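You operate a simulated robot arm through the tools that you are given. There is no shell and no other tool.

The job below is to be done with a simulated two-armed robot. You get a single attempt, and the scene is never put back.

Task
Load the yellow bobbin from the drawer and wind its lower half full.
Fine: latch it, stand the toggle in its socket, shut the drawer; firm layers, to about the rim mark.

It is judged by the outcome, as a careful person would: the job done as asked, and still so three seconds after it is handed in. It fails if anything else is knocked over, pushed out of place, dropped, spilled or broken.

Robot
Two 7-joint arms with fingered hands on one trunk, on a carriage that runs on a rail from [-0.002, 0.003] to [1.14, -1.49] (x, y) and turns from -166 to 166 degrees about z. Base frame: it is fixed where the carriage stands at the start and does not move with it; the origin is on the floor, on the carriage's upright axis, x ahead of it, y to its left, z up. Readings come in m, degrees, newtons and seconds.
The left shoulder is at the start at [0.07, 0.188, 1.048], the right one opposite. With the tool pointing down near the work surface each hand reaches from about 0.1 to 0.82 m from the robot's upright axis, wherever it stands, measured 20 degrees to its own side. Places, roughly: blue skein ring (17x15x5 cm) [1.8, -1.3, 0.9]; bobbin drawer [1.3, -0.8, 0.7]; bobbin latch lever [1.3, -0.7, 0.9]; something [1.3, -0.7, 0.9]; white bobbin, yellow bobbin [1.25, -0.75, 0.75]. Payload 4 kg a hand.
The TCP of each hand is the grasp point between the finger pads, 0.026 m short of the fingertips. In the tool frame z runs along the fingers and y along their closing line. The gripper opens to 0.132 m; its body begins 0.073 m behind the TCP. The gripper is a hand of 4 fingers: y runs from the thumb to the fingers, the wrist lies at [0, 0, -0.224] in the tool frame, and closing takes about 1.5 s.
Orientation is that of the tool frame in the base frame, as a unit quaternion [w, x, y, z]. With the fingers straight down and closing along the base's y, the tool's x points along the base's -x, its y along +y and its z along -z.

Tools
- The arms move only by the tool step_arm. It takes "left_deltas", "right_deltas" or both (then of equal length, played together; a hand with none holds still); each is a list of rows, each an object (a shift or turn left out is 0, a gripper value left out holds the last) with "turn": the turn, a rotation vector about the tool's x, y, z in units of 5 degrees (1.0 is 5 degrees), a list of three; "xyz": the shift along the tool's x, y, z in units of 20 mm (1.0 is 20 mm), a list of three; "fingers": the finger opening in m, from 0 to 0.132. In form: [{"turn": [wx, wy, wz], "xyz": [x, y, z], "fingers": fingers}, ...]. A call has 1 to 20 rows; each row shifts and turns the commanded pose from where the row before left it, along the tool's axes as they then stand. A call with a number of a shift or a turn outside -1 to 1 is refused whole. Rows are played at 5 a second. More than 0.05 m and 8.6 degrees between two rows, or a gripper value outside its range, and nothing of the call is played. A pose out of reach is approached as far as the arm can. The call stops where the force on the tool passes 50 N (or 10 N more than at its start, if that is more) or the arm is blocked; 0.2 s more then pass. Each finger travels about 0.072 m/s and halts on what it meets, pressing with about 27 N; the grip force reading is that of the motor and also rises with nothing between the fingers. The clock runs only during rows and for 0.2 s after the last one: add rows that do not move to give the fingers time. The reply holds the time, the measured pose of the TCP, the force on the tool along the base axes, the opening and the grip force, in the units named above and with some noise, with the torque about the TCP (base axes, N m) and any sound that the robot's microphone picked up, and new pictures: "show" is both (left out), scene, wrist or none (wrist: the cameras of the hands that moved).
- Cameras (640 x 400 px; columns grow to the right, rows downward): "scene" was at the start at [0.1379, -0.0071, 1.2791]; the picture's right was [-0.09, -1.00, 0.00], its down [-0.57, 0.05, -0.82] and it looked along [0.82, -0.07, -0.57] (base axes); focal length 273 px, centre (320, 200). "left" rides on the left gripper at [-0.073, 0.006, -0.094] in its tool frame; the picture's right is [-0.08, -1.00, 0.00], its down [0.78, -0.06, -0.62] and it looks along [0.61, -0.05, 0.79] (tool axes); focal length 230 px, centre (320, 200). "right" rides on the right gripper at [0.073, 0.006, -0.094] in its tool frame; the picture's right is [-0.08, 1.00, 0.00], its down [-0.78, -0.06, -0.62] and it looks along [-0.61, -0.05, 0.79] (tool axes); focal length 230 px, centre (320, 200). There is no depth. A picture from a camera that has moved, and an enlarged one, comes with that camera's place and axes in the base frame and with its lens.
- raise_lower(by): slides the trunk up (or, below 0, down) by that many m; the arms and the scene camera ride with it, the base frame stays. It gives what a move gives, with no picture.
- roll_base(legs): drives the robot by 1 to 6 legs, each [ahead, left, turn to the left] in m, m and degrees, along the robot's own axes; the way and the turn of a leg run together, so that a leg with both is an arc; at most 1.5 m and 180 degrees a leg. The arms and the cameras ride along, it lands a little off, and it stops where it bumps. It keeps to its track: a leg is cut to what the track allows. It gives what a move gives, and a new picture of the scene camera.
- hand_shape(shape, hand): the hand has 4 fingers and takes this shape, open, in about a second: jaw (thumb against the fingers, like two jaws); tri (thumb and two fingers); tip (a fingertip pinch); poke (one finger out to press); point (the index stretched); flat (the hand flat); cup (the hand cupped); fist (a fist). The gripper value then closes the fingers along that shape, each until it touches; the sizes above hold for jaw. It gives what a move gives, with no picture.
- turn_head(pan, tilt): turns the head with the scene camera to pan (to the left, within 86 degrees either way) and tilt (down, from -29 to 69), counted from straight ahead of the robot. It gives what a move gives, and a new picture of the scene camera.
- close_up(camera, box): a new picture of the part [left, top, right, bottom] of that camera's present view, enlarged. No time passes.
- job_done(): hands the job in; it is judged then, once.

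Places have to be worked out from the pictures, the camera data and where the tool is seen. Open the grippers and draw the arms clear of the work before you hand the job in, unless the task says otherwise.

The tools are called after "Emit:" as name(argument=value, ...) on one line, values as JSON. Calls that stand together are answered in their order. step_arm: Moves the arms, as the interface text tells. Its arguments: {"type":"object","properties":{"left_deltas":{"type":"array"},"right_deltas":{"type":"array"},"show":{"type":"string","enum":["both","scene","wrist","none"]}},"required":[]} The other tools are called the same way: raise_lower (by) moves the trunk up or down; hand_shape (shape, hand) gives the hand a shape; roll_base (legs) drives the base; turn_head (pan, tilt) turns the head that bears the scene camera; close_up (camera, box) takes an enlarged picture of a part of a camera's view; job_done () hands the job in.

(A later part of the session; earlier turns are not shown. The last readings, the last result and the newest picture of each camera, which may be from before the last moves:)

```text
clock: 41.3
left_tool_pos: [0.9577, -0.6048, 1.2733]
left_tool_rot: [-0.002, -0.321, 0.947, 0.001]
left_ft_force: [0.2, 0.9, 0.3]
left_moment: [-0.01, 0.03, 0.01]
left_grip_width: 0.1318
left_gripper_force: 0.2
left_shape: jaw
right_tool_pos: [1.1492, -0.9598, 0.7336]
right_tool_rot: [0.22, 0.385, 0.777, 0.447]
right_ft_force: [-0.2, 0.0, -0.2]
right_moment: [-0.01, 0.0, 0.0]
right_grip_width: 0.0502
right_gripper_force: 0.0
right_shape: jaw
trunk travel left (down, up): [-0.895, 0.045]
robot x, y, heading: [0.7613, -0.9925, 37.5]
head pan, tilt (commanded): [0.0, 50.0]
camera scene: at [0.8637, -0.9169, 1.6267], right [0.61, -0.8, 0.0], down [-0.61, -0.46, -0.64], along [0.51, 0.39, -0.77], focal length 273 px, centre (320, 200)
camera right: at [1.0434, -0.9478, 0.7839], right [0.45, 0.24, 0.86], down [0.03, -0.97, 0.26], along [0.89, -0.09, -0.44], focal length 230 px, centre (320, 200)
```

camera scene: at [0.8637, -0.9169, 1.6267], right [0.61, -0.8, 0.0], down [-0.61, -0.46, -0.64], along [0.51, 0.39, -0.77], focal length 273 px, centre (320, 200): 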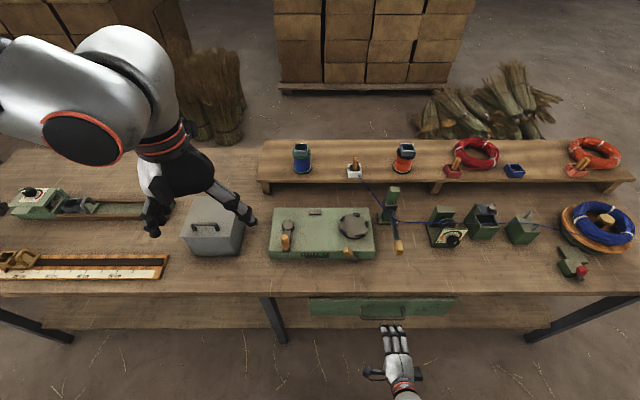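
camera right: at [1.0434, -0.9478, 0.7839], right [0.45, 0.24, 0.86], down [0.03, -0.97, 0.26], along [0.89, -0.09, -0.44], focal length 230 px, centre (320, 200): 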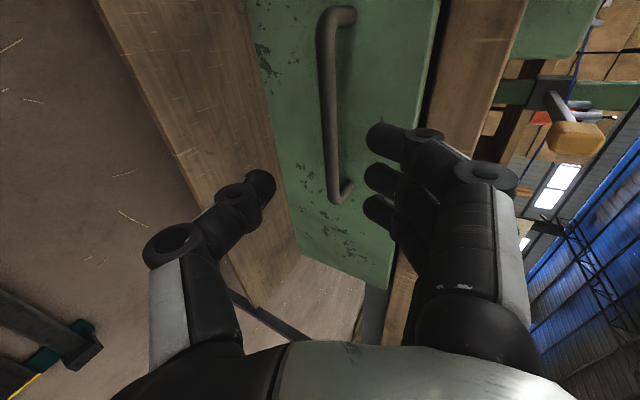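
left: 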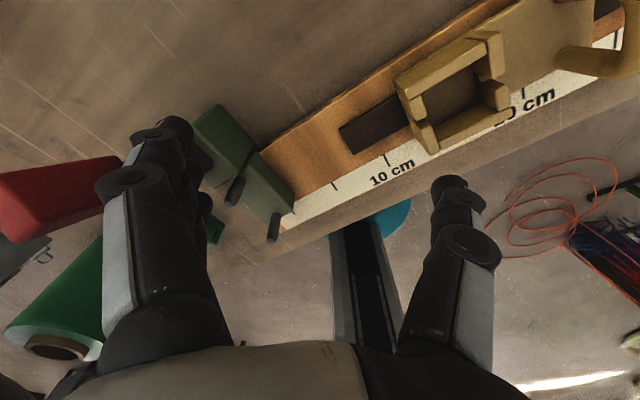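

Seen from the wrist camera, the bar lies about 8 cm further along the fingers and 7 mm above their midline. I advance 6.9 cm with that small correction, and check before closing.

Emit:
step_arm(right_deltas=[{"xyz": [0, 0.2, 0.8]}, {"xyz": [0, 0.15, 0.8]}, {"xyz": [0, 0, 0.8]}, {"xyz": [0, 0, 0.5]}, {"xyz": [0, 0, 0.5]}], show="wrist")

```text
clock: 42.5
left_tool_pos: [0.9567, -0.6054, 1.2737]
left_tool_rot: [-0.001, -0.32, 0.948, -0.001]
left_ft_force: [0.2, 0.4, 0.2]
left_moment: [-0.02, -0.01, 0.03]
left_grip_width: 0.1317
left_gripper_force: 0.0
left_shape: jaw
right_tool_pos: [1.1985, -0.9188, 0.7039]
right_tool_rot: [0.221, 0.386, 0.776, 0.447]
right_ft_force: [-0.1, -0.1, 0.4]
right_moment: [0.03, -0.02, 0.01]
right_grip_width: 0.0504
right_gripper_force: 0.0
right_shape: jaw
trunk travel left (down, up): [-0.895, 0.045]
robot x, y, heading: [0.7587, -0.9932, 37.4]
head pan, tilt (commanded): [0.0, 50.0]
camera right: at [1.0923, -0.9093, 0.7547], right [0.45, 0.24, 0.86], down [0.03, -0.97, 0.26], along [0.89, -0.09, -0.44], focal length 230 px, centre (320, 200)
```

right: 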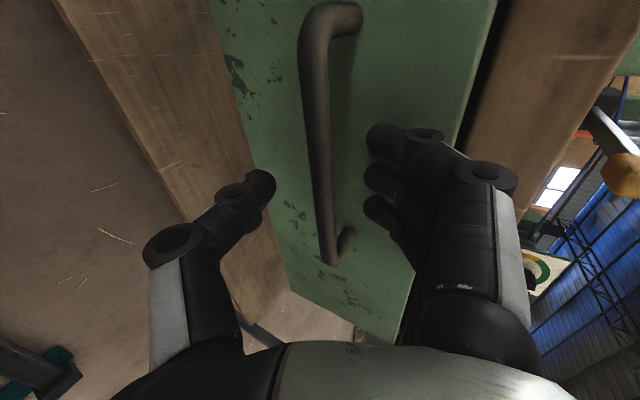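

The bar sits between the thumb and the fingers, near the grasp point, with no contact force yet. I close on it.

Emit:
step_arm(right_deltas=[{"fingers": 0.0}, {"fingers": 0.0}, {"fingers": 0.0}, {"fingers": 0.0}, {"fingers": 0.0}, {"fingers": 0.0}], show="wrist")

```text
clock: 43.9
left_tool_pos: [0.9574, -0.6052, 1.2737]
left_tool_rot: [-0.001, -0.321, 0.947, 0.0]
left_ft_force: [-0.2, 0.9, 0.1]
left_moment: [0.0, 0.01, -0.02]
left_grip_width: 0.1318
left_gripper_force: 0.1
left_shape: jaw
right_tool_pos: [1.1979, -0.9204, 0.7024]
right_tool_rot: [0.221, 0.385, 0.776, 0.447]
right_ft_force: [-0.9, 1.2, -8.5]
right_moment: [-0.06, 0.07, 0.02]
right_grip_width: 0.0009
right_gripper_force: 27.4
right_shape: jaw
trunk travel left (down, up): [-0.895, 0.045]
robot x, y, heading: [0.7609, -0.995, 37.5]
head pan, tilt (commanded): [0.0, 50.0]
camera right: at [1.0919, -0.9093, 0.7544], right [0.45, 0.24, 0.86], down [0.03, -0.97, 0.26], along [0.89, -0.09, -0.44], focal length 230 px, centre (320, 200)
```

right: 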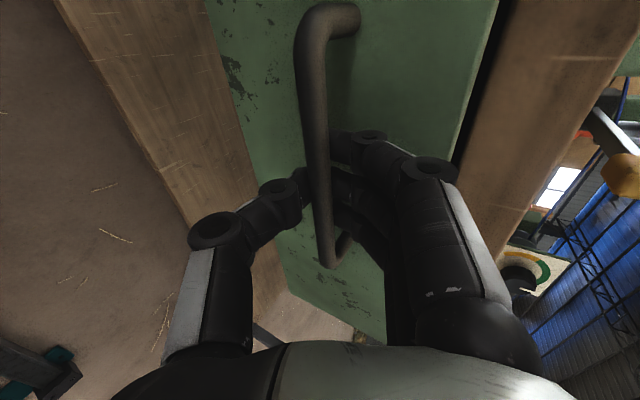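

The fingers closed around the bar region with some load on the tool. I test with a short 3 cm pull and see whether the drawer follows.

Emit:
step_arm(right_deltas=[{"xyz": [0, -0.25, -0.433]}, {"xyz": [0, -0.25, -0.433]}, {"xyz": [0, -0.25, -0.433]}], show="both")

```text
clock: 44.7
left_tool_pos: [0.9562, -0.6028, 1.2729]
left_tool_rot: [-0.002, -0.32, 0.947, 0.0]
left_ft_force: [-0.6, -0.3, -0.9]
left_moment: [-0.02, -0.03, 0.02]
left_grip_width: 0.1318
left_gripper_force: 0.0
left_shape: jaw
right_tool_pos: [1.1743, -0.9386, 0.7033]
right_tool_rot: [0.221, 0.384, 0.778, 0.446]
right_ft_force: [-1.8, 4.0, -16.2]
right_moment: [-0.05, 0.12, 0.04]
right_grip_width: 0.001
right_gripper_force: 27.0
right_shape: jaw
trunk travel left (down, up): [-0.895, 0.045]
robot x, y, heading: [0.759, -0.9909, 37.6]
head pan, tilt (commanded): [0.0, 50.0]
camera scene: at [0.8626, -0.9153, 1.6266], right [0.61, -0.79, 0.0], down [-0.61, -0.47, -0.64], along [0.51, 0.39, -0.77], focal length 273 px, centre (320, 200)
camera right: at [1.0681, -0.9277, 0.7552], right [0.45, 0.24, 0.86], down [0.03, -0.97, 0.26], along [0.89, -0.09, -0.44], focal length 230 px, centre (320, 200)
```

scene: 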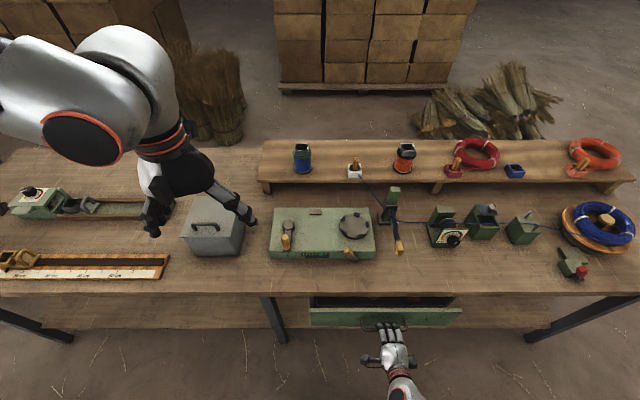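
right: 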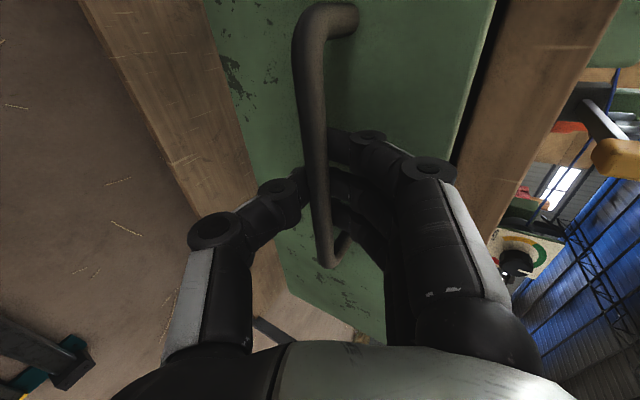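

The drawer follows smoothly. There's a little vertical load on the bar, so I keep pulling slowly at 1 cm per row with a trace of downward motion.

Emit:
step_arm(right_deltas=[{"xyz": [0, -0.28, -0.42]}, {"xyz": [0, -0.28, -0.42]}, {"xyz": [0, -0.28, -0.42]}, {"xyz": [0, -0.27, -0.42]}, {"xyz": [0, -0.27, -0.42]}, {"xyz": [0, -0.27, -0.42]}, {"xyz": [0, -0.25, -0.433]}, {"xyz": [0, -0.25, -0.433]}, {"xyz": [0, -0.25, -0.433]}, {"xyz": [0, -0.25, -0.433]}], show="both")

```text
clock: 46.9
left_tool_pos: [0.9558, -0.6048, 1.2735]
left_tool_rot: [-0.001, -0.321, 0.947, 0.001]
left_ft_force: [0.6, 0.9, -0.2]
left_moment: [0.0, 0.03, 0.01]
left_grip_width: 0.1319
left_gripper_force: 0.1
left_shape: jaw
right_tool_pos: [1.0925, -0.9981, 0.7008]
right_tool_rot: [0.22, 0.385, 0.777, 0.447]
right_ft_force: [1.2, -0.9, -5.4]
right_moment: [-0.02, 0.08, -0.01]
right_grip_width: 0.0009
right_gripper_force: 27.0
right_shape: jaw
trunk travel left (down, up): [-0.895, 0.045]
robot x, y, heading: [0.7601, -0.996, 37.3]
head pan, tilt (commanded): [0.0, 50.0]
camera scene: at [0.8614, -0.9165, 1.6268], right [0.61, -0.79, 0.0], down [-0.61, -0.46, -0.64], along [0.51, 0.39, -0.77], focal length 273 px, centre (320, 200)
camera right: at [0.9873, -0.9892, 0.752], right [0.45, 0.24, 0.86], down [0.03, -0.97, 0.26], along [0.89, -0.09, -0.44], focal length 230 px, centre (320, 200)
```

scene: 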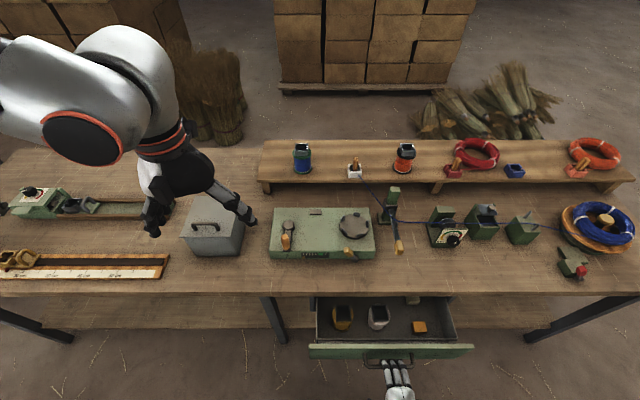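
right: 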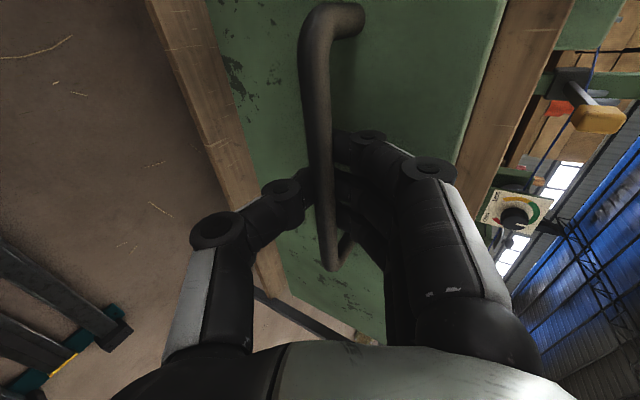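

The drawer is about 13 cm open and both bobbins are visible. I enlarge the drawer's inside.

Emit:
close_up(camera="scene", box=[300, 275, 480, 385])

```text
3.56 times, centred on (390, 330) of scene
camera zoom: at [0.8614, -0.9165, 1.6268], right [0.61, -0.79, 0.0], down [-0.61, -0.46, -0.64], along [0.51, 0.39, -0.77], focal length 971 px, centre (71, -262)
```

zoom: 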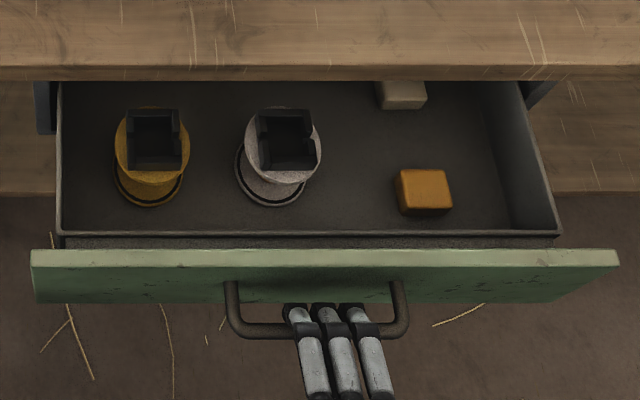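

Both bobbins stand upright; the yellow one's top is at about n 0.405, still close to the bench edge at 0.45. I pull the drawer about 6 cm further.

Emit:
step_arm(right_deltas=[{"xyz": [0, -0.25, -0.433]}, {"xyz": [0, -0.25, -0.433]}, {"xyz": [0, -0.25, -0.433]}, {"xyz": [0, -0.25, -0.433]}, {"xyz": [0, -0.25, -0.433]}, {"xyz": [0, -0.25, -0.433]}, {"xyz": [0, -0.25, -0.433]}], show="scene")

```text
clock: 48.5
left_tool_pos: [0.9559, -0.6049, 1.2736]
left_tool_rot: [-0.001, -0.321, 0.947, 0.0]
left_ft_force: [0.6, 0.3, 0.0]
left_moment: [-0.02, 0.02, 0.0]
left_grip_width: 0.1316
left_gripper_force: 0.1
left_shape: jaw
right_tool_pos: [1.0384, -1.0417, 0.7013]
right_tool_rot: [0.221, 0.385, 0.777, 0.447]
right_ft_force: [-2.1, 5.0, -15.0]
right_moment: [-0.04, 0.12, 0.06]
right_grip_width: 0.0002
right_gripper_force: 26.9
right_shape: jaw
trunk travel left (down, up): [-0.895, 0.045]
robot x, y, heading: [0.7612, -0.9944, 37.0]
head pan, tilt (commanded): [0.0, 50.0]
camera scene: at [0.8619, -0.9159, 1.6267], right [0.61, -0.79, 0.0], down [-0.61, -0.47, -0.64], along [0.51, 0.39, -0.77], focal length 273 px, centre (320, 200)
```

scene: 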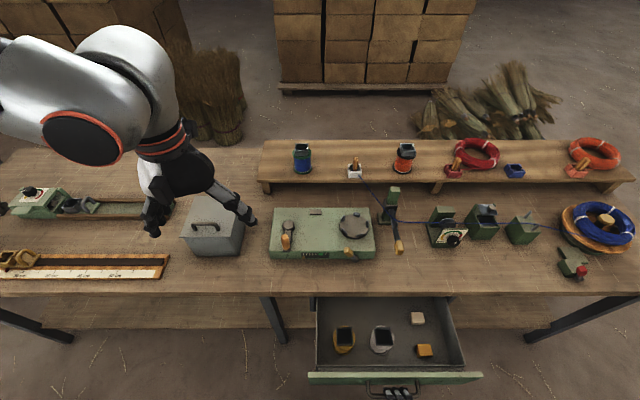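

The drawer is open about 20 cm, bringing the yellow bobbin to about n 0.335, s 1.32. The right hand keeps holding the handle so it can push the drawer shut later, and I bring the left hand over the bobbin from above.

Emit:
step_arm(left_deltas=[{"xyz": [0.23, -1, 1]}, {"xyz": [0.23, -1, 1]}, {"xyz": [0.23, -1, 1]}, {"xyz": [0.23, -1, 1]}, {"xyz": [0.23, -1, 1]}, {"xyz": [0.23, -1, 1]}, {"xyz": [0.23, -1, 1]}, {"xyz": [0.23, -1, 1]}, {"xyz": [0.23, -1, 1]}, {"xyz": [0.23, -1, 1]}, {"xyz": [0.23, -1, 1]}, {"xyz": [0.23, -1, 1]}, {"xyz": [0.23, -1, 1]}, {"xyz": [0, 0, 1]}], show="both")

```text
clock: 51.5
left_tool_pos: [1.1259, -0.747, 1.1106]
left_tool_rot: [0.001, -0.338, 0.941, -0.023]
left_ft_force: [-0.1, -0.1, 0.0]
left_moment: [0.01, 0.03, -0.02]
left_grip_width: 0.1318
left_gripper_force: 0.0
left_shape: jaw
left hand out of reach, approached as far as the arm can: row 2, 8, 9, 10, 11, 12, 13, 14
right_tool_pos: [1.0396, -1.0422, 0.702]
right_tool_rot: [0.221, 0.385, 0.777, 0.447]
right_ft_force: [-4.0, 3.5, -15.0]
right_moment: [-0.05, 0.07, 0.03]
right_grip_width: 0.0004
right_gripper_force: 27.3
right_shape: jaw
trunk travel left (down, up): [-0.895, 0.045]
robot x, y, heading: [0.7584, -0.9935, 37.6]
head pan, tilt (commanded): [0.0, 50.0]
camera scene: at [0.8621, -0.9152, 1.6267], right [0.61, -0.79, 0.0], down [-0.61, -0.47, -0.64], along [0.51, 0.39, -0.77], focal length 273 px, centre (320, 200)
camera left: at [1.1768, -0.6914, 1.2032], right [0.69, -0.72, 0.04], down [-0.58, -0.52, 0.63], along [-0.43, -0.46, -0.78], focal length 230 px, centre (320, 200)
```

scene: 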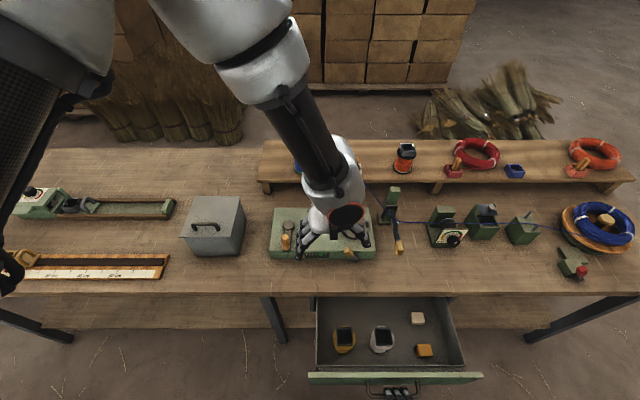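
left: 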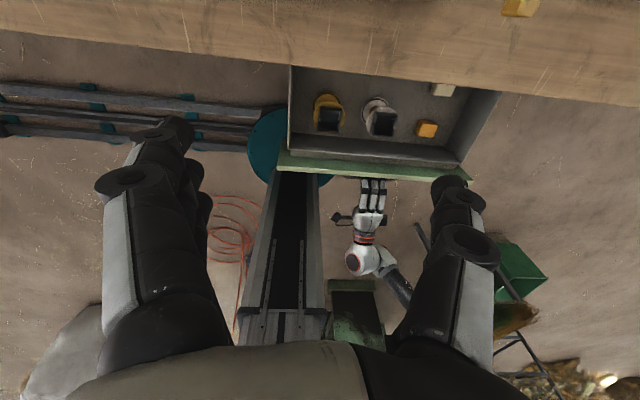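

The left arm hit its inner limit on the way in and stopped at n 0.44, s 1.277, z 1.11. I lower it there, over the empty front strip of the bench, and only then draw it back over the drawer.

Emit:
step_arm(left_deltas=[{"xyz": [0, 0, 1]}, {"xyz": [0, 0, 1]}, {"xyz": [0, 0, 1]}, {"xyz": [0, 0, 1]}, {"xyz": [0, 0, 1]}, {"xyz": [0, 0, 1]}, {"xyz": [0, 0, 1]}, {"xyz": [0, 0, 1]}], show="scene")

```text
clock: 53.3
left_tool_pos: [1.186, -0.7416, 1.0232]
left_tool_rot: [-0.006, -0.319, 0.948, -0.002]
left_ft_force: [-0.3, 0.2, 0.2]
left_moment: [-0.01, 0.03, -0.01]
left_grip_width: 0.132
left_gripper_force: 0.1
left_shape: jaw
left hand out of reach, approached as far as the arm can: row 1, 2, 3, 4, 5, 6, 7, 8
right_tool_pos: [1.0405, -1.0414, 0.7025]
right_tool_rot: [0.222, 0.385, 0.777, 0.446]
right_ft_force: [-3.7, 3.0, -13.8]
right_moment: [-0.09, 0.12, 0.06]
right_grip_width: 0.0005
right_gripper_force: 27.1
right_shape: jaw
trunk travel left (down, up): [-0.895, 0.045]
robot x, y, heading: [0.758, -0.9926, 37.6]
head pan, tilt (commanded): [0.0, 50.0]
camera scene: at [0.8623, -0.9154, 1.6267], right [0.61, -0.79, 0.0], down [-0.61, -0.47, -0.64], along [0.51, 0.39, -0.77], focal length 273 px, centre (320, 200)
```

scene: 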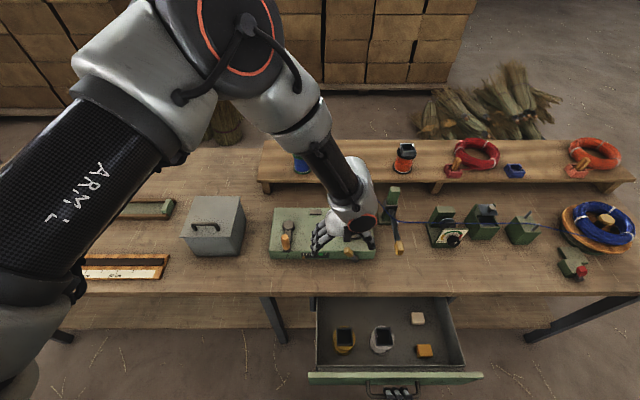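

The left arm's elbow is folding up over the bench and won't come back over the drawer from here. The right arm is already low and well posed, so I'll pick the bobbin with that one. I first send the left hand out to the left, up and out of the way.

Emit:
step_arm(left_deltas=[{"xyz": [0, 0.5, -1]}, {"xyz": [0, 0.5, -1]}, {"xyz": [0, 1, -0.5]}, {"xyz": [0, 1, -0.5]}, {"xyz": [0, 1, -0.3]}, {"xyz": [0, 1, -0.3]}, {"xyz": [0, 1, -0.3]}, {"xyz": [0, 1, 0]}, {"xyz": [0, 1, 0]}, {"xyz": [0, 1, 0]}, {"xyz": [0, 1, 0]}, {"xyz": [0, 1, 0]}, {"xyz": [0, 1, 0]}, {"xyz": [0, 1, 0]}, {"xyz": [0, 1, 0]}], show="scene")

```text
clock: 56.5
left_tool_pos: [1.0265, -0.5147, 1.1136]
left_tool_rot: [0.0, -0.321, 0.947, 0.0]
left_ft_force: [-0.1, 0.3, 0.1]
left_moment: [-0.01, -0.02, 0.0]
left_grip_width: 0.1316
left_gripper_force: 0.1
left_shape: jaw
left hand out of reach, approached as far as the arm can: row 8, 9, 11
right_tool_pos: [1.0402, -1.0425, 0.7013]
right_tool_rot: [0.221, 0.384, 0.777, 0.447]
right_ft_force: [-1.1, 3.1, -16.5]
right_moment: [-0.09, 0.08, 0.03]
right_grip_width: 0.0004
right_gripper_force: 27.6
right_shape: jaw
trunk travel left (down, up): [-0.895, 0.045]
robot x, y, heading: [0.7592, -0.9934, 37.3]
head pan, tilt (commanded): [0.0, 50.0]
camera scene: at [0.8609, -0.9147, 1.6267], right [0.61, -0.79, 0.0], down [-0.61, -0.47, -0.64], along [0.51, 0.39, -0.77], focal length 273 px, centre (320, 200)
```

scene: 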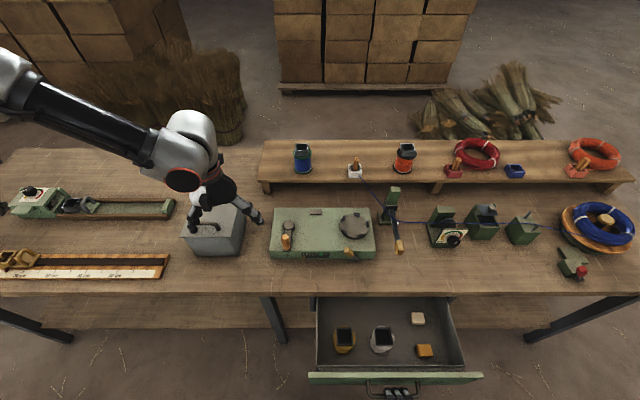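

The left hand is parked high on the left. Now I enlarge the open drawer to fix the yellow bobbin's place.

Emit:
close_up(camera="scene", box=[310, 300, 470, 400])

Emit:
close_up(camera="scene", box=[330, 325, 400, 365])

```text
4.00 times, centred on (390, 350) of scene
camera zoom: at [0.8609, -0.9147, 1.6267], right [0.61, -0.79, 0.0], down [-0.61, -0.47, -0.64], along [0.51, 0.39, -0.77], focal length 1092 px, centre (40, -400)
```

zoom: 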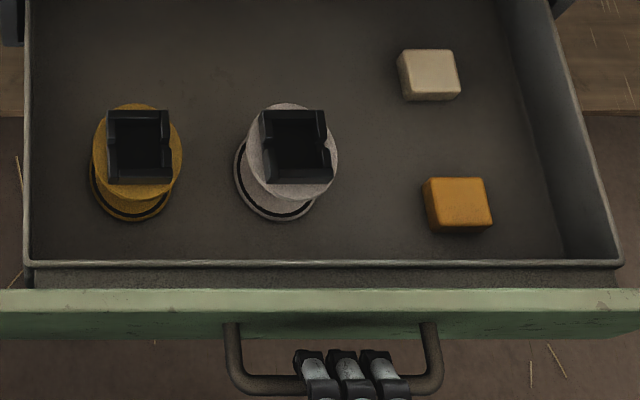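

```text
9.14 times, centred on (365, 345) of scene
camera zoom: at [0.8609, -0.9147, 1.6267], right [0.61, -0.79, 0.0], down [-0.61, -0.47, -0.64], along [0.51, 0.39, -0.77], focal length 2496 px, centre (-91, -1126)
```

zoom: 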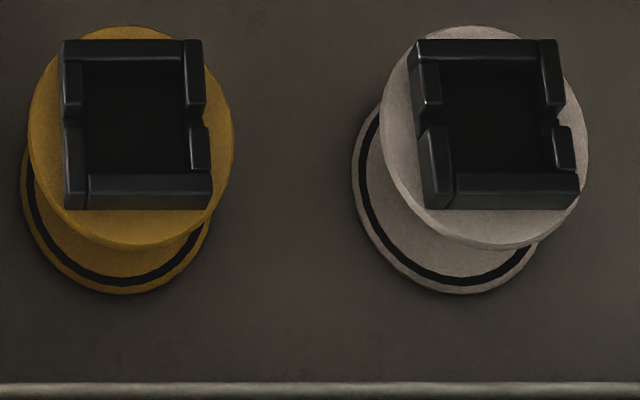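

The bobbins are two-flange spools with a dark socket box on top and a black ring marked on the lower flange — that ring must be the rim mark. I open the fingers on the handle, back off, rise and come forward over the drawer while still pitched.

Emit:
step_arm(right_deltas=[{"fingers": 0.055}, {"fingers": 0.055}, {"fingers": 0.055}, {"fingers": 0.055}, {"fingers": 0.055}], show="wrist")

```text
clock: 57.7
left_tool_pos: [1.0273, -0.5145, 1.1146]
left_tool_rot: [-0.001, -0.321, 0.947, 0.0]
left_ft_force: [-0.9, -0.2, -1.3]
left_moment: [0.01, 0.02, -0.02]
left_grip_width: 0.1321
left_gripper_force: 0.1
left_shape: jaw
right_tool_pos: [1.0385, -1.042, 0.7024]
right_tool_rot: [0.221, 0.385, 0.777, 0.446]
right_ft_force: [-0.8, 0.4, 0.2]
right_moment: [0.05, -0.01, -0.01]
right_grip_width: 0.0542
right_gripper_force: 0.0
right_shape: jaw
trunk travel left (down, up): [-0.895, 0.045]
robot x, y, heading: [0.7629, -0.9923, 37.2]
head pan, tilt (commanded): [0.0, 50.0]
camera right: at [0.933, -1.0313, 0.7533], right [0.44, 0.24, 0.86], down [0.03, -0.97, 0.26], along [0.9, -0.09, -0.44], focal length 230 px, centre (320, 200)
```

right: 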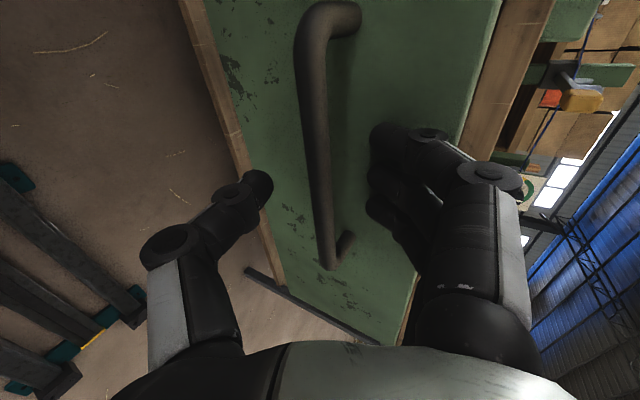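

The handle is released with no residual force. I back out along the fingers, rise clear of the drawer front, then move forward and left above the bobbins.

Emit:
step_arm(right_deltas=[{"xyz": [0, 0, -1]}, {"xyz": [0, 0, -1]}, {"xyz": [0, 0, -1]}, {"xyz": [0, 0, -1]}, {"xyz": [0, 0.866, -0.5]}, {"xyz": [0, 0.866, -0.5]}, {"xyz": [0, 0.866, -0.5]}, {"xyz": [0, 0.866, -0.5]}, {"xyz": [0, 0.866, -0.5]}, {"xyz": [0, 0.866, -0.5]}, {"xyz": [0.8, 0.5, 0.866]}, {"xyz": [0.8, 0.5, 0.866]}, {"xyz": [0.8, 0.5, 0.866]}, {"xyz": [0.8, 0.5, 0.866]}, {"xyz": [0.8, 0.5, 0.866]}, {"xyz": [0.8, 0.5, 0.866]}, {"xyz": [0.8, 0.5, 0.866]}, {"xyz": [0.8, 0.5, 0.866]}], show="both")

```text
clock: 61.5
left_tool_pos: [1.0269, -0.5138, 1.1148]
left_tool_rot: [-0.001, -0.32, 0.947, 0.0]
left_ft_force: [0.3, -0.4, 0.9]
left_moment: [0.01, -0.01, 0.0]
left_grip_width: 0.132
left_gripper_force: 0.1
left_shape: jaw
right_tool_pos: [1.0331, -0.8837, 0.8624]
right_tool_rot: [0.222, 0.384, 0.777, 0.446]
right_ft_force: [-0.4, 0.1, -0.1]
right_moment: [-0.02, 0.02, 0.01]
right_grip_width: 0.0542
right_gripper_force: 0.0
right_shape: jaw
trunk travel left (down, up): [-0.895, 0.045]
robot x, y, heading: [0.7608, -0.9966, 37.3]
head pan, tilt (commanded): [0.0, 50.0]
camera scene: at [0.8612, -0.915, 1.6268], right [0.61, -0.79, 0.0], down [-0.61, -0.47, -0.64], along [0.51, 0.39, -0.77], focal length 273 px, centre (320, 200)
camera right: at [0.928, -0.8732, 0.9132], right [0.44, 0.24, 0.86], down [0.03, -0.97, 0.26], along [0.9, -0.09, -0.44], focal length 230 px, centre (320, 200)
```

scene: 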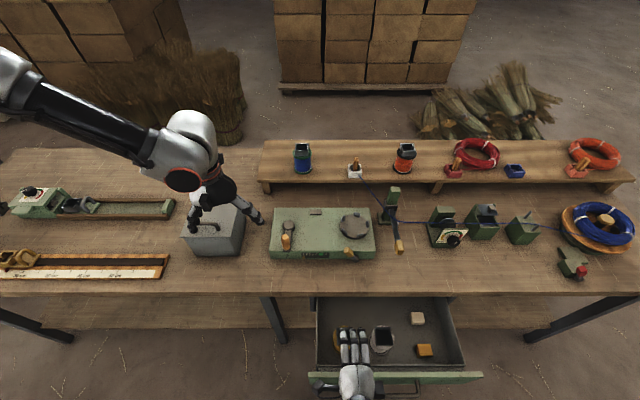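
right: 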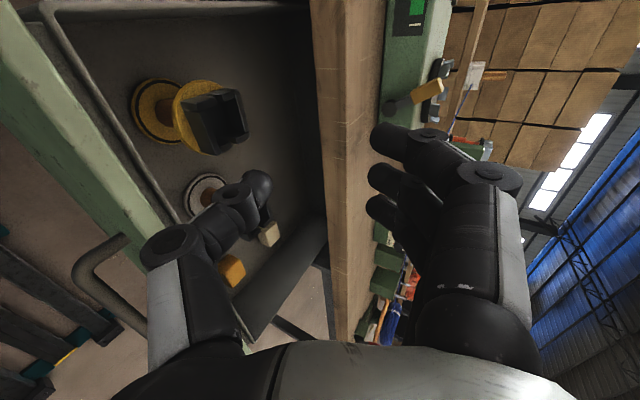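

From the two views I get the yellow bobbin's axis at n 0.351, s 1.326, with its top flange at z≈0.684, socket top at z≈0.72, lower flange at z≈0.60. I pitch the right hand straight down here, clear above the drawer, with the fingers at 0.09 m.

Emit:
step_arm(right_deltas=[{"turn": [1, 0, 0], "fingers": 0.09}, {"turn": [1, 0, 0]}, {"turn": [1, 0, 0]}, {"turn": [1, 0, 0]}, {"turn": [1, 0, 0]}, {"turn": [1, 0, 0]}, {"turn": [1, 0, 0]}, {"turn": [1, 0, 0]}, {"turn": [1, 0, 0]}, {"turn": [1, 0, 0]}, {"turn": [1, 0, 0]}, {"turn": [1, 0, 0]}], show="both")

```text
clock: 64.1
left_tool_pos: [1.0287, -0.5144, 1.114]
left_tool_rot: [-0.001, -0.32, 0.947, 0.0]
left_ft_force: [0.7, -0.3, 0.2]
left_moment: [-0.02, 0.03, -0.01]
left_grip_width: 0.1322
left_gripper_force: 0.1
left_shape: jaw
right_tool_pos: [1.0601, -0.9469, 0.8381]
right_tool_rot: [0.063, 0.412, 0.909, -0.027]
right_ft_force: [-0.7, 0.0, 0.4]
right_moment: [-0.02, 0.01, 0.02]
right_grip_width: 0.0894
right_gripper_force: 0.1
right_shape: jaw
trunk travel left (down, up): [-0.895, 0.045]
robot x, y, heading: [0.7599, -0.9944, 37.3]
head pan, tilt (commanded): [0.0, 50.0]
stopped in row 12 (right hand): the arm was blocked; the commanded pose is now the measured one
camera scene: at [0.862, -0.9162, 1.6268], right [0.61, -0.79, 0.0], down [-0.61, -0.46, -0.64], along [0.51, 0.39, -0.77], focal length 273 px, centre (320, 200)
camera right: at [1.0088, -0.8798, 0.9201], right [0.8, 0.6, 0.01], down [0.41, -0.56, 0.72], along [0.44, -0.57, -0.69], focal length 230 px, centre (320, 200)
```

scene: 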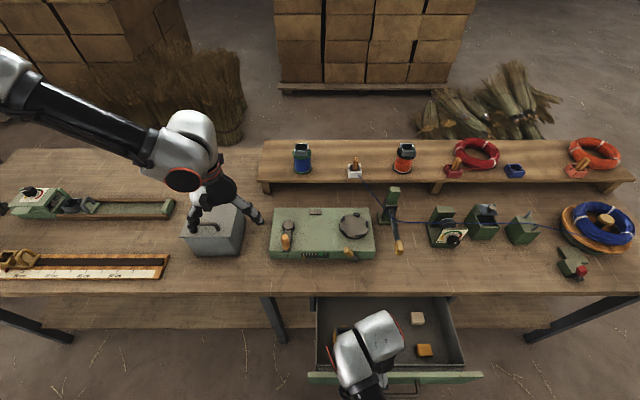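
right: 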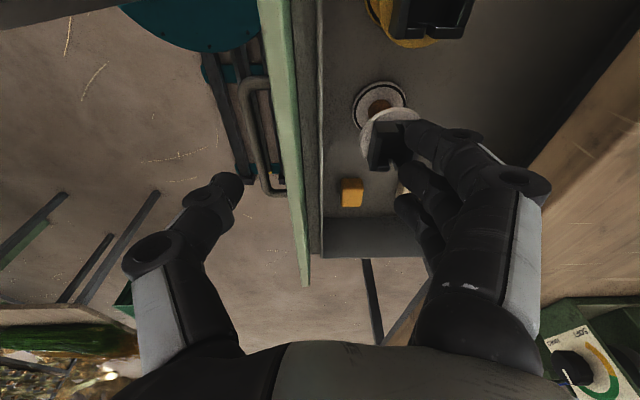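

The arm stopped short, turned a little off and pushed to s 1.396, because the hand is too far inboard of its shoulder. I slide the base 0.15 m left so the right shoulder faces the yellow bobbin; both hands are above everything.

Emit:
roll_base(legs=[[0, 0.16, 0]])

```text
clock: 65.5
left_tool_pos: [0.9331, -0.3912, 1.1151]
left_tool_rot: [-0.001, -0.321, 0.947, 0.001]
left_ft_force: [-0.4, -0.2, 0.6]
left_moment: [0.02, 0.03, -0.03]
left_grip_width: 0.1317
left_gripper_force: 0.1
left_shape: jaw
right_tool_pos: [0.9646, -0.8235, 0.8378]
right_tool_rot: [0.062, 0.411, 0.909, -0.027]
right_ft_force: [0.5, -1.2, -0.1]
right_moment: [0.02, 0.0, 0.01]
right_grip_width: 0.0896
right_gripper_force: 0.0
right_shape: jaw
trunk travel left (down, up): [-0.895, 0.045]
robot x, y, heading: [0.6647, -0.8663, 37.2]
head pan, tilt (commanded): [0.0, 50.0]
camera scene: at [0.7674, -0.7938, 1.6269], right [0.61, -0.79, 0.0], down [-0.61, -0.46, -0.64], along [0.51, 0.39, -0.77], focal length 273 px, centre (320, 200)
```

scene: 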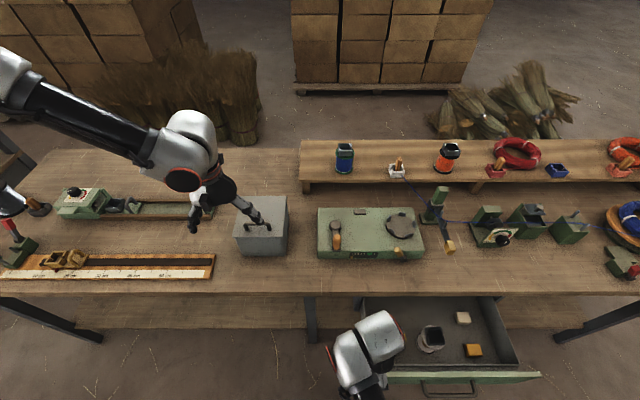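

Base is at s 1.09 now. I bring the hand back out over the bobbin (n 0.351, s 1.326) and take out the roughly 8° tilt.

Emit:
step_arm(right_deltas=[{"xyz": [-0.86, 0.83, 0]}, {"xyz": [-0.86, 0.83, 0]}, {"xyz": [-0.86, 0.83, 0]}, {"xyz": [-0.86, 0.83, 0]}, {"xyz": [-0.86, 0.83, 0], "turn": [0.04, 0.52, 0.27]}, {"turn": [0.04, 0.52, 0.27]}, {"turn": [0, 0.51, 0.27]}], show="both")

```text
clock: 67.1
left_tool_pos: [0.9296, -0.3881, 1.1149]
left_tool_rot: [-0.001, -0.32, 0.947, 0.0]
left_ft_force: [0.8, 0.3, 0.5]
left_moment: [-0.02, 0.02, 0.0]
left_grip_width: 0.1315
left_gripper_force: 0.1
left_shape: jaw
right_tool_pos: [1.0814, -0.8318, 0.8493]
right_tool_rot: [0.001, 0.445, 0.896, -0.002]
right_ft_force: [-0.3, 0.7, -0.1]
right_moment: [0.02, 0.03, 0.02]
right_grip_width: 0.0895
right_gripper_force: 0.0
right_shape: jaw
trunk travel left (down, up): [-0.895, 0.045]
robot x, y, heading: [0.6634, -0.8684, 37.4]
head pan, tilt (commanded): [0.0, 50.0]
camera scene: at [0.7649, -0.7902, 1.6268], right [0.61, -0.79, 0.0], down [-0.61, -0.47, -0.64], along [0.51, 0.39, -0.77], focal length 273 px, centre (320, 200)
camera right: at [1.0429, -0.7695, 0.9419], right [0.84, 0.54, 0.0], down [0.42, -0.66, 0.62], along [0.33, -0.52, -0.79], focal length 230 px, centre (320, 200)
```

scene: 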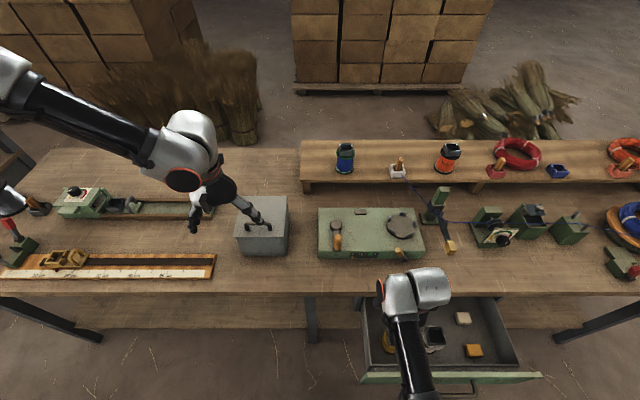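
right: 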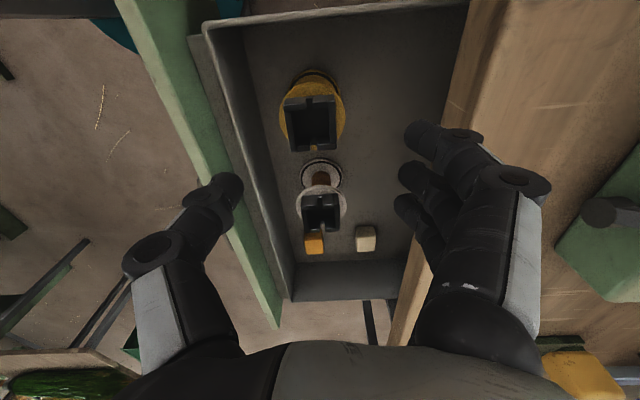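

The hand points straight down at n 0.356, s 1.317, and the bobbin's socket is right below it in the wrist view. I enlarge that view to check the socket box's orientation against the closing line.

Emit:
close_up(camera="right", box=[240, 50, 400, 200])

```text
2.67 times, centred on (320, 125) of right
camera zoom: at [1.0429, -0.7695, 0.9419], right [0.84, 0.54, 0.0], down [0.42, -0.66, 0.62], along [0.33, -0.52, -0.79], focal length 614 px, centre (320, 400)
```

zoom: 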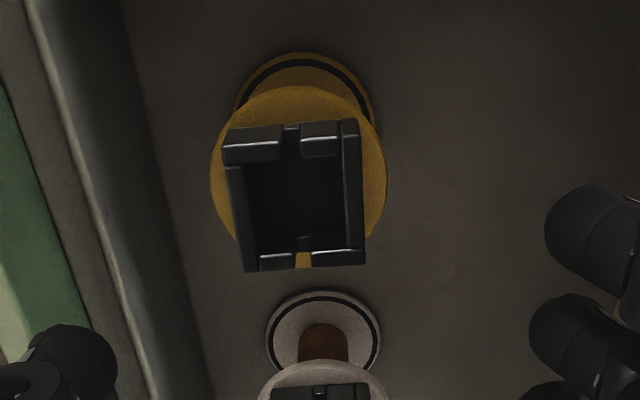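

The socket box is square to the bench, about 4.9 cm wide, with solid walls fore and aft — right for this closing line. I centre over it and descend to just above it.

Emit:
step_arm(right_deltas=[{"xyz": [-0.35, -0.35, 0.9], "fingers": 0.085}, {"xyz": [0, 0, 1]}, {"xyz": [0, 0, 1]}, {"xyz": [0, 0, 1]}, {"xyz": [0, 0, 1]}, {"xyz": [0, 0, 0.5]}], show="both")

```text
clock: 68.5
left_tool_pos: [0.9314, -0.3881, 1.1149]
left_tool_rot: [0.0, -0.321, 0.947, 0.0]
left_ft_force: [0.2, -0.4, 0.0]
left_moment: [0.02, -0.01, 0.04]
left_grip_width: 0.1319
left_gripper_force: 0.1
left_shape: jaw
right_tool_pos: [1.0799, -0.8415, 0.7408]
right_tool_rot: [0.001, 0.445, 0.896, 0.0]
right_ft_force: [0.0, 0.7, 0.2]
right_moment: [0.04, -0.01, 0.03]
right_grip_width: 0.0854
right_gripper_force: 0.1
right_shape: jaw
trunk travel left (down, up): [-0.895, 0.045]
robot x, y, heading: [0.6631, -0.8696, 37.2]
head pan, tilt (commanded): [0.0, 50.0]
camera scene: at [0.765, -0.7901, 1.6268], right [0.61, -0.79, 0.0], down [-0.61, -0.47, -0.64], along [0.51, 0.39, -0.77], focal length 273 px, centre (320, 200)
camera right: at [1.0414, -0.7791, 0.834], right [0.84, 0.54, 0.0], down [0.42, -0.66, 0.62], along [0.33, -0.52, -0.79], focal length 230 px, centre (320, 200)
```

scene: 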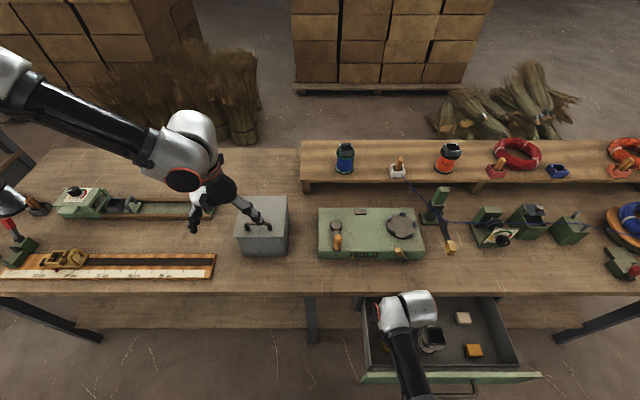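
right: 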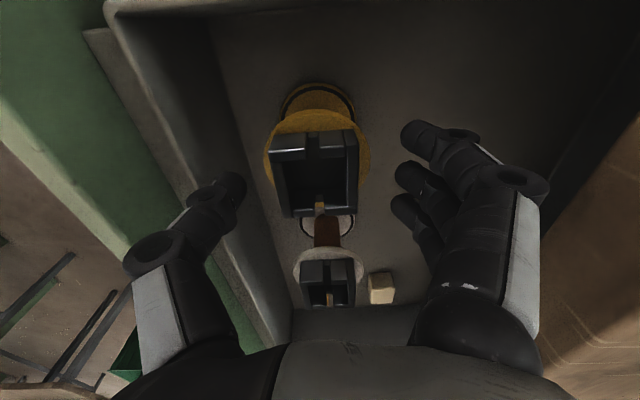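

Alignment is within about 3 mm in the wrist view. I go down the last 2.3 cm and close on the socket box.

Emit:
step_arm(right_deltas=[{"xyz": [0.1, -0.1, 0.6]}, {"xyz": [0, 0, 0.55]}, {"fingers": 0.0}, {"fingers": 0.0}, {"fingers": 0.0}, {"fingers": 0.0}, {"fingers": 0.0}], show="wrist")

```text
clock: 70.1
left_tool_pos: [0.9313, -0.3885, 1.1136]
left_tool_rot: [-0.001, -0.321, 0.947, 0.0]
left_ft_force: [0.1, -1.2, -0.8]
left_moment: [0.01, 0.02, 0.0]
left_grip_width: 0.1315
left_gripper_force: 0.0
left_shape: jaw
right_tool_pos: [1.078, -0.8411, 0.7201]
right_tool_rot: [0.002, 0.445, 0.896, -0.001]
right_ft_force: [0.7, -0.3, 0.3]
right_moment: [-0.01, -0.02, 0.0]
right_grip_width: 0.0575
right_gripper_force: 26.6
right_shape: jaw
trunk travel left (down, up): [-0.895, 0.045]
robot x, y, heading: [0.6596, -0.8679, 37.3]
head pan, tilt (commanded): [0.0, 50.0]
camera right: at [1.0383, -0.779, 0.8122], right [0.84, 0.54, 0.0], down [0.42, -0.66, 0.62], along [0.33, -0.52, -0.79], focal length 230 px, centre (320, 200)
```

right: 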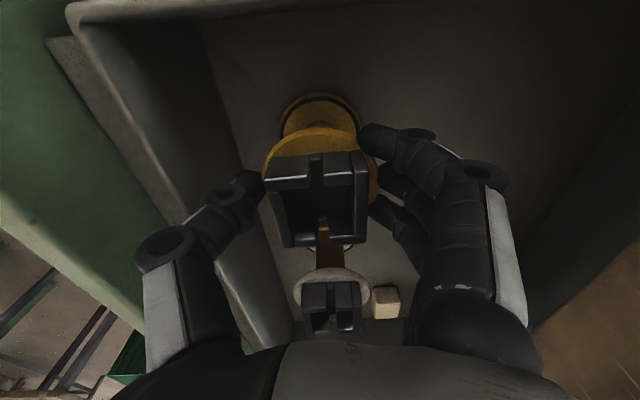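

The fingers stopped at 5.75 cm with full grip and the box between them. I lift 4 cm slowly and look.

Emit:
step_arm(right_deltas=[{"xyz": [0, 0, -0.5]}, {"xyz": [0, 0, -0.5]}, {"xyz": [0, 0, -0.5]}, {"xyz": [0, 0, -0.5]}], show="both")

```text
clock: 71.1
left_tool_pos: [0.9298, -0.3876, 1.1143]
left_tool_rot: [-0.001, -0.321, 0.947, 0.0]
left_ft_force: [0.7, 0.3, -0.2]
left_moment: [0.01, 0.03, 0.01]
left_grip_width: 0.1321
left_gripper_force: 0.0
left_shape: jaw
right_tool_pos: [1.0766, -0.8402, 0.7598]
right_tool_rot: [0.001, 0.445, 0.895, -0.002]
right_ft_force: [-0.5, -0.4, -1.6]
right_moment: [0.0, 0.0, 0.02]
right_grip_width: 0.0575
right_gripper_force: 26.5
right_shape: jaw
trunk travel left (down, up): [-0.895, 0.045]
robot x, y, heading: [0.6622, -0.8693, 37.2]
head pan, tilt (commanded): [0.0, 50.0]
camera scene: at [0.7647, -0.7902, 1.6268], right [0.61, -0.79, 0.0], down [-0.61, -0.47, -0.64], along [0.51, 0.39, -0.77], focal length 273 px, centre (320, 200)
camera right: at [1.0369, -0.7793, 0.8523], right [0.84, 0.54, 0.0], down [0.43, -0.66, 0.62], along [0.33, -0.52, -0.79], focal length 230 px, centre (320, 200)
```

scene: 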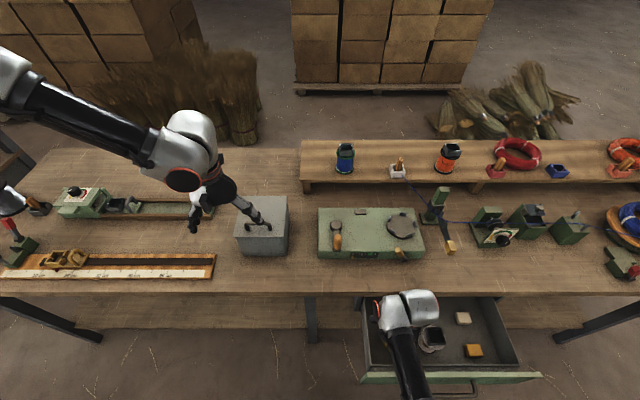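
right: 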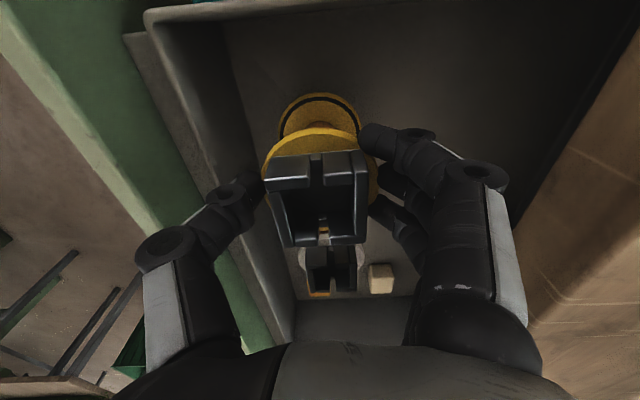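

The bobbin hangs straight and firm. While here I take enlarged pictures of the chuck from this different camera place to fix its position well.

Emit:
close_up(camera="scene", box=[360, 190, 460, 270])

Emit:
close_up(camera="scene", box=[310, 190, 440, 270])

```text
5.00 times, centred on (410, 230) of scene
camera zoom: at [0.7647, -0.7902, 1.6268], right [0.61, -0.79, 0.0], down [-0.61, -0.47, -0.64], along [0.51, 0.39, -0.77], focal length 1365 px, centre (-130, 50)
```

zoom: 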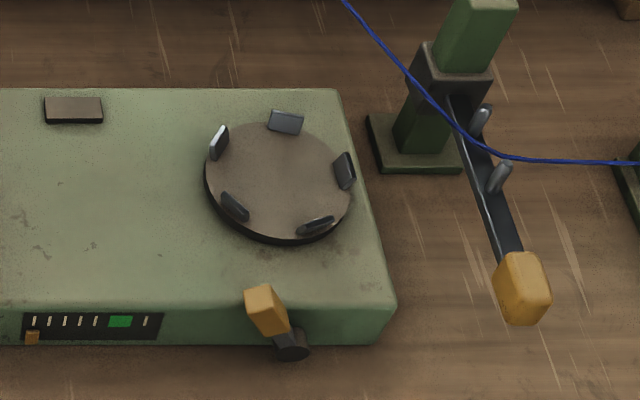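

```text
4.92 times, centred on (375, 230) of scene
camera zoom: at [0.7647, -0.7902, 1.6268], right [0.61, -0.79, 0.0], down [-0.61, -0.47, -0.64], along [0.51, 0.39, -0.77], focal length 1344 px, centre (49, 52)
```

zoom: 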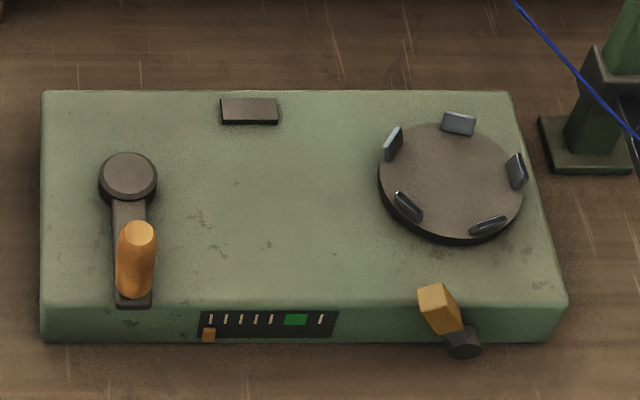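

The chuck's top face comes out at n 0.650, s 1.366, z≈0.875 from two camera positions, with jaws on about a 4.5 cm radius. I lift the bobbin well above the bench and bring it up and forward towards the chuck at TCP z≈1.06.

Emit:
step_arm(right_deltas=[{"xyz": [0, 0, -1]}, {"xyz": [0, 0, -1]}, {"xyz": [0, 0, -1]}, {"xyz": [0, 0, -1]}, {"xyz": [0, 0, -1]}, {"xyz": [0, 0, -1]}, {"xyz": [0, 0, -1]}, {"xyz": [0, 0, -1]}, {"xyz": [0, 0, -1]}, {"xyz": [0, 0.85, -1]}, {"xyz": [0, 0.85, -1]}, {"xyz": [0, 0.85, -1]}, {"xyz": [0, 0.85, -1]}, {"xyz": [0, 0.85, -1]}, {"xyz": [0, 0.85, -1]}], show="both")

```text
clock: 73.4
left_tool_pos: [0.9328, -0.389, 1.1148]
left_tool_rot: [-0.002, -0.321, 0.947, 0.001]
left_ft_force: [0.1, 0.2, -0.1]
left_moment: [0.03, 0.06, -0.01]
left_grip_width: 0.1323
left_gripper_force: 0.1
left_shape: jaw
right_tool_pos: [1.1468, -0.9039, 0.9625]
right_tool_rot: [0.092, 0.434, 0.894, -0.055]
right_ft_force: [0.1, 0.8, -0.9]
right_moment: [0.05, 0.0, -0.01]
right_grip_width: 0.057
right_gripper_force: 27.0
right_shape: jaw
right hand out of reach, approached as far as the arm can: row 11
trunk travel left (down, up): [-0.895, 0.045]
robot x, y, heading: [0.6632, -0.8712, 37.5]
head pan, tilt (commanded): [0.0, 50.0]
stopped in row 11 (right hand): the arm was blocked; the commanded pose is now the measured one
camera scene: at [0.7674, -0.7901, 1.6266], right [0.61, -0.79, 0.0], down [-0.61, -0.47, -0.64], along [0.51, 0.39, -0.77], focal length 273 px, centre (320, 200)
camera right: at [1.0963, -0.8275, 1.0379], right [0.83, 0.56, 0.0], down [0.36, -0.53, 0.77], along [0.43, -0.64, -0.64], focal length 230 px, centre (320, 200)
```

scene: 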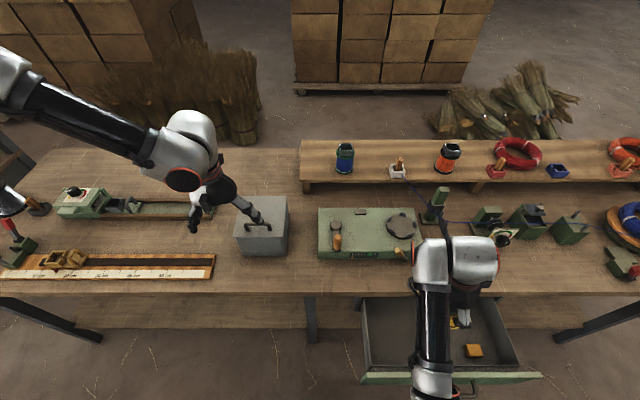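
right: 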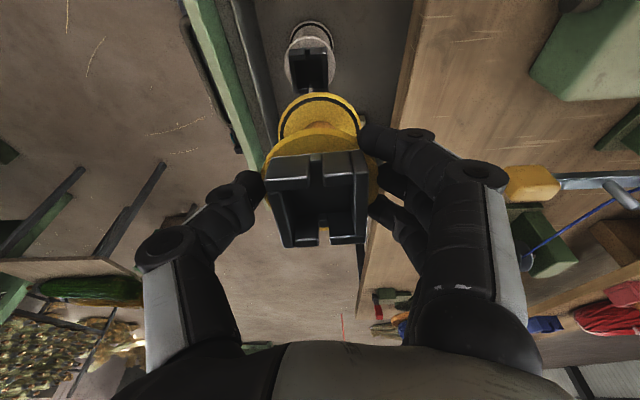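

The arm met its inner limit again and tilted by about 12° at s 1.41, still holding the bobbin. There is clear bench ahead, so I go forward 10 cm at this height to get out of the limit and then level the hand.

Emit:
step_arm(right_deltas=[{"xyz": [0, 1, 0]}, {"xyz": [0, 1, 0]}, {"xyz": [0, 1, -0.2]}, {"xyz": [0, 1, -0.3]}, {"turn": [-0.07, 0.82, 0.06]}, {"turn": [-0.07, 0.82, 0.06]}, {"turn": [-0.07, 0.82, 0.06]}], show="scene")

```text
clock: 75.1
left_tool_pos: [0.9309, -0.389, 1.1142]
left_tool_rot: [-0.001, -0.32, 0.947, -0.001]
left_ft_force: [-0.1, 0.1, 0.2]
left_moment: [0.01, 0.01, 0.05]
left_grip_width: 0.1315
left_gripper_force: 0.1
left_shape: jaw
right_tool_pos: [1.2444, -0.9207, 0.978]
right_tool_rot: [0.061, 0.456, 0.887, -0.04]
right_ft_force: [1.1, -0.7, -0.6]
right_moment: [0.0, 0.01, 0.0]
right_grip_width: 0.0574
right_gripper_force: 26.6
right_shape: jaw
trunk travel left (down, up): [-0.895, 0.045]
robot x, y, heading: [0.6589, -0.8695, 37.4]
head pan, tilt (commanded): [0.0, 50.0]
stopped in row 7 (right hand): the arm was blocked; the commanded pose is now the measured one
camera scene: at [0.7654, -0.7901, 1.6268], right [0.61, -0.79, 0.0], down [-0.61, -0.47, -0.64], along [0.51, 0.39, -0.77], focal length 273 px, centre (320, 200)
```

scene: 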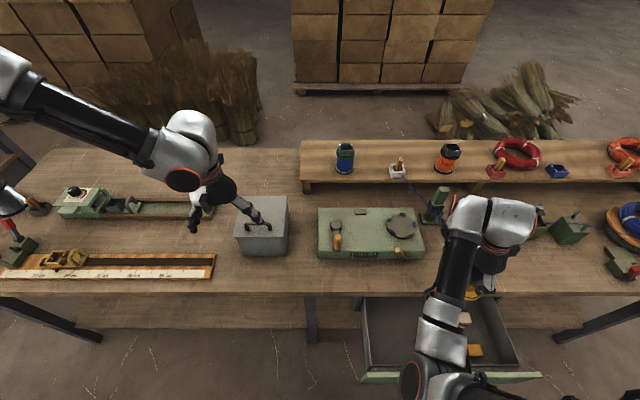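

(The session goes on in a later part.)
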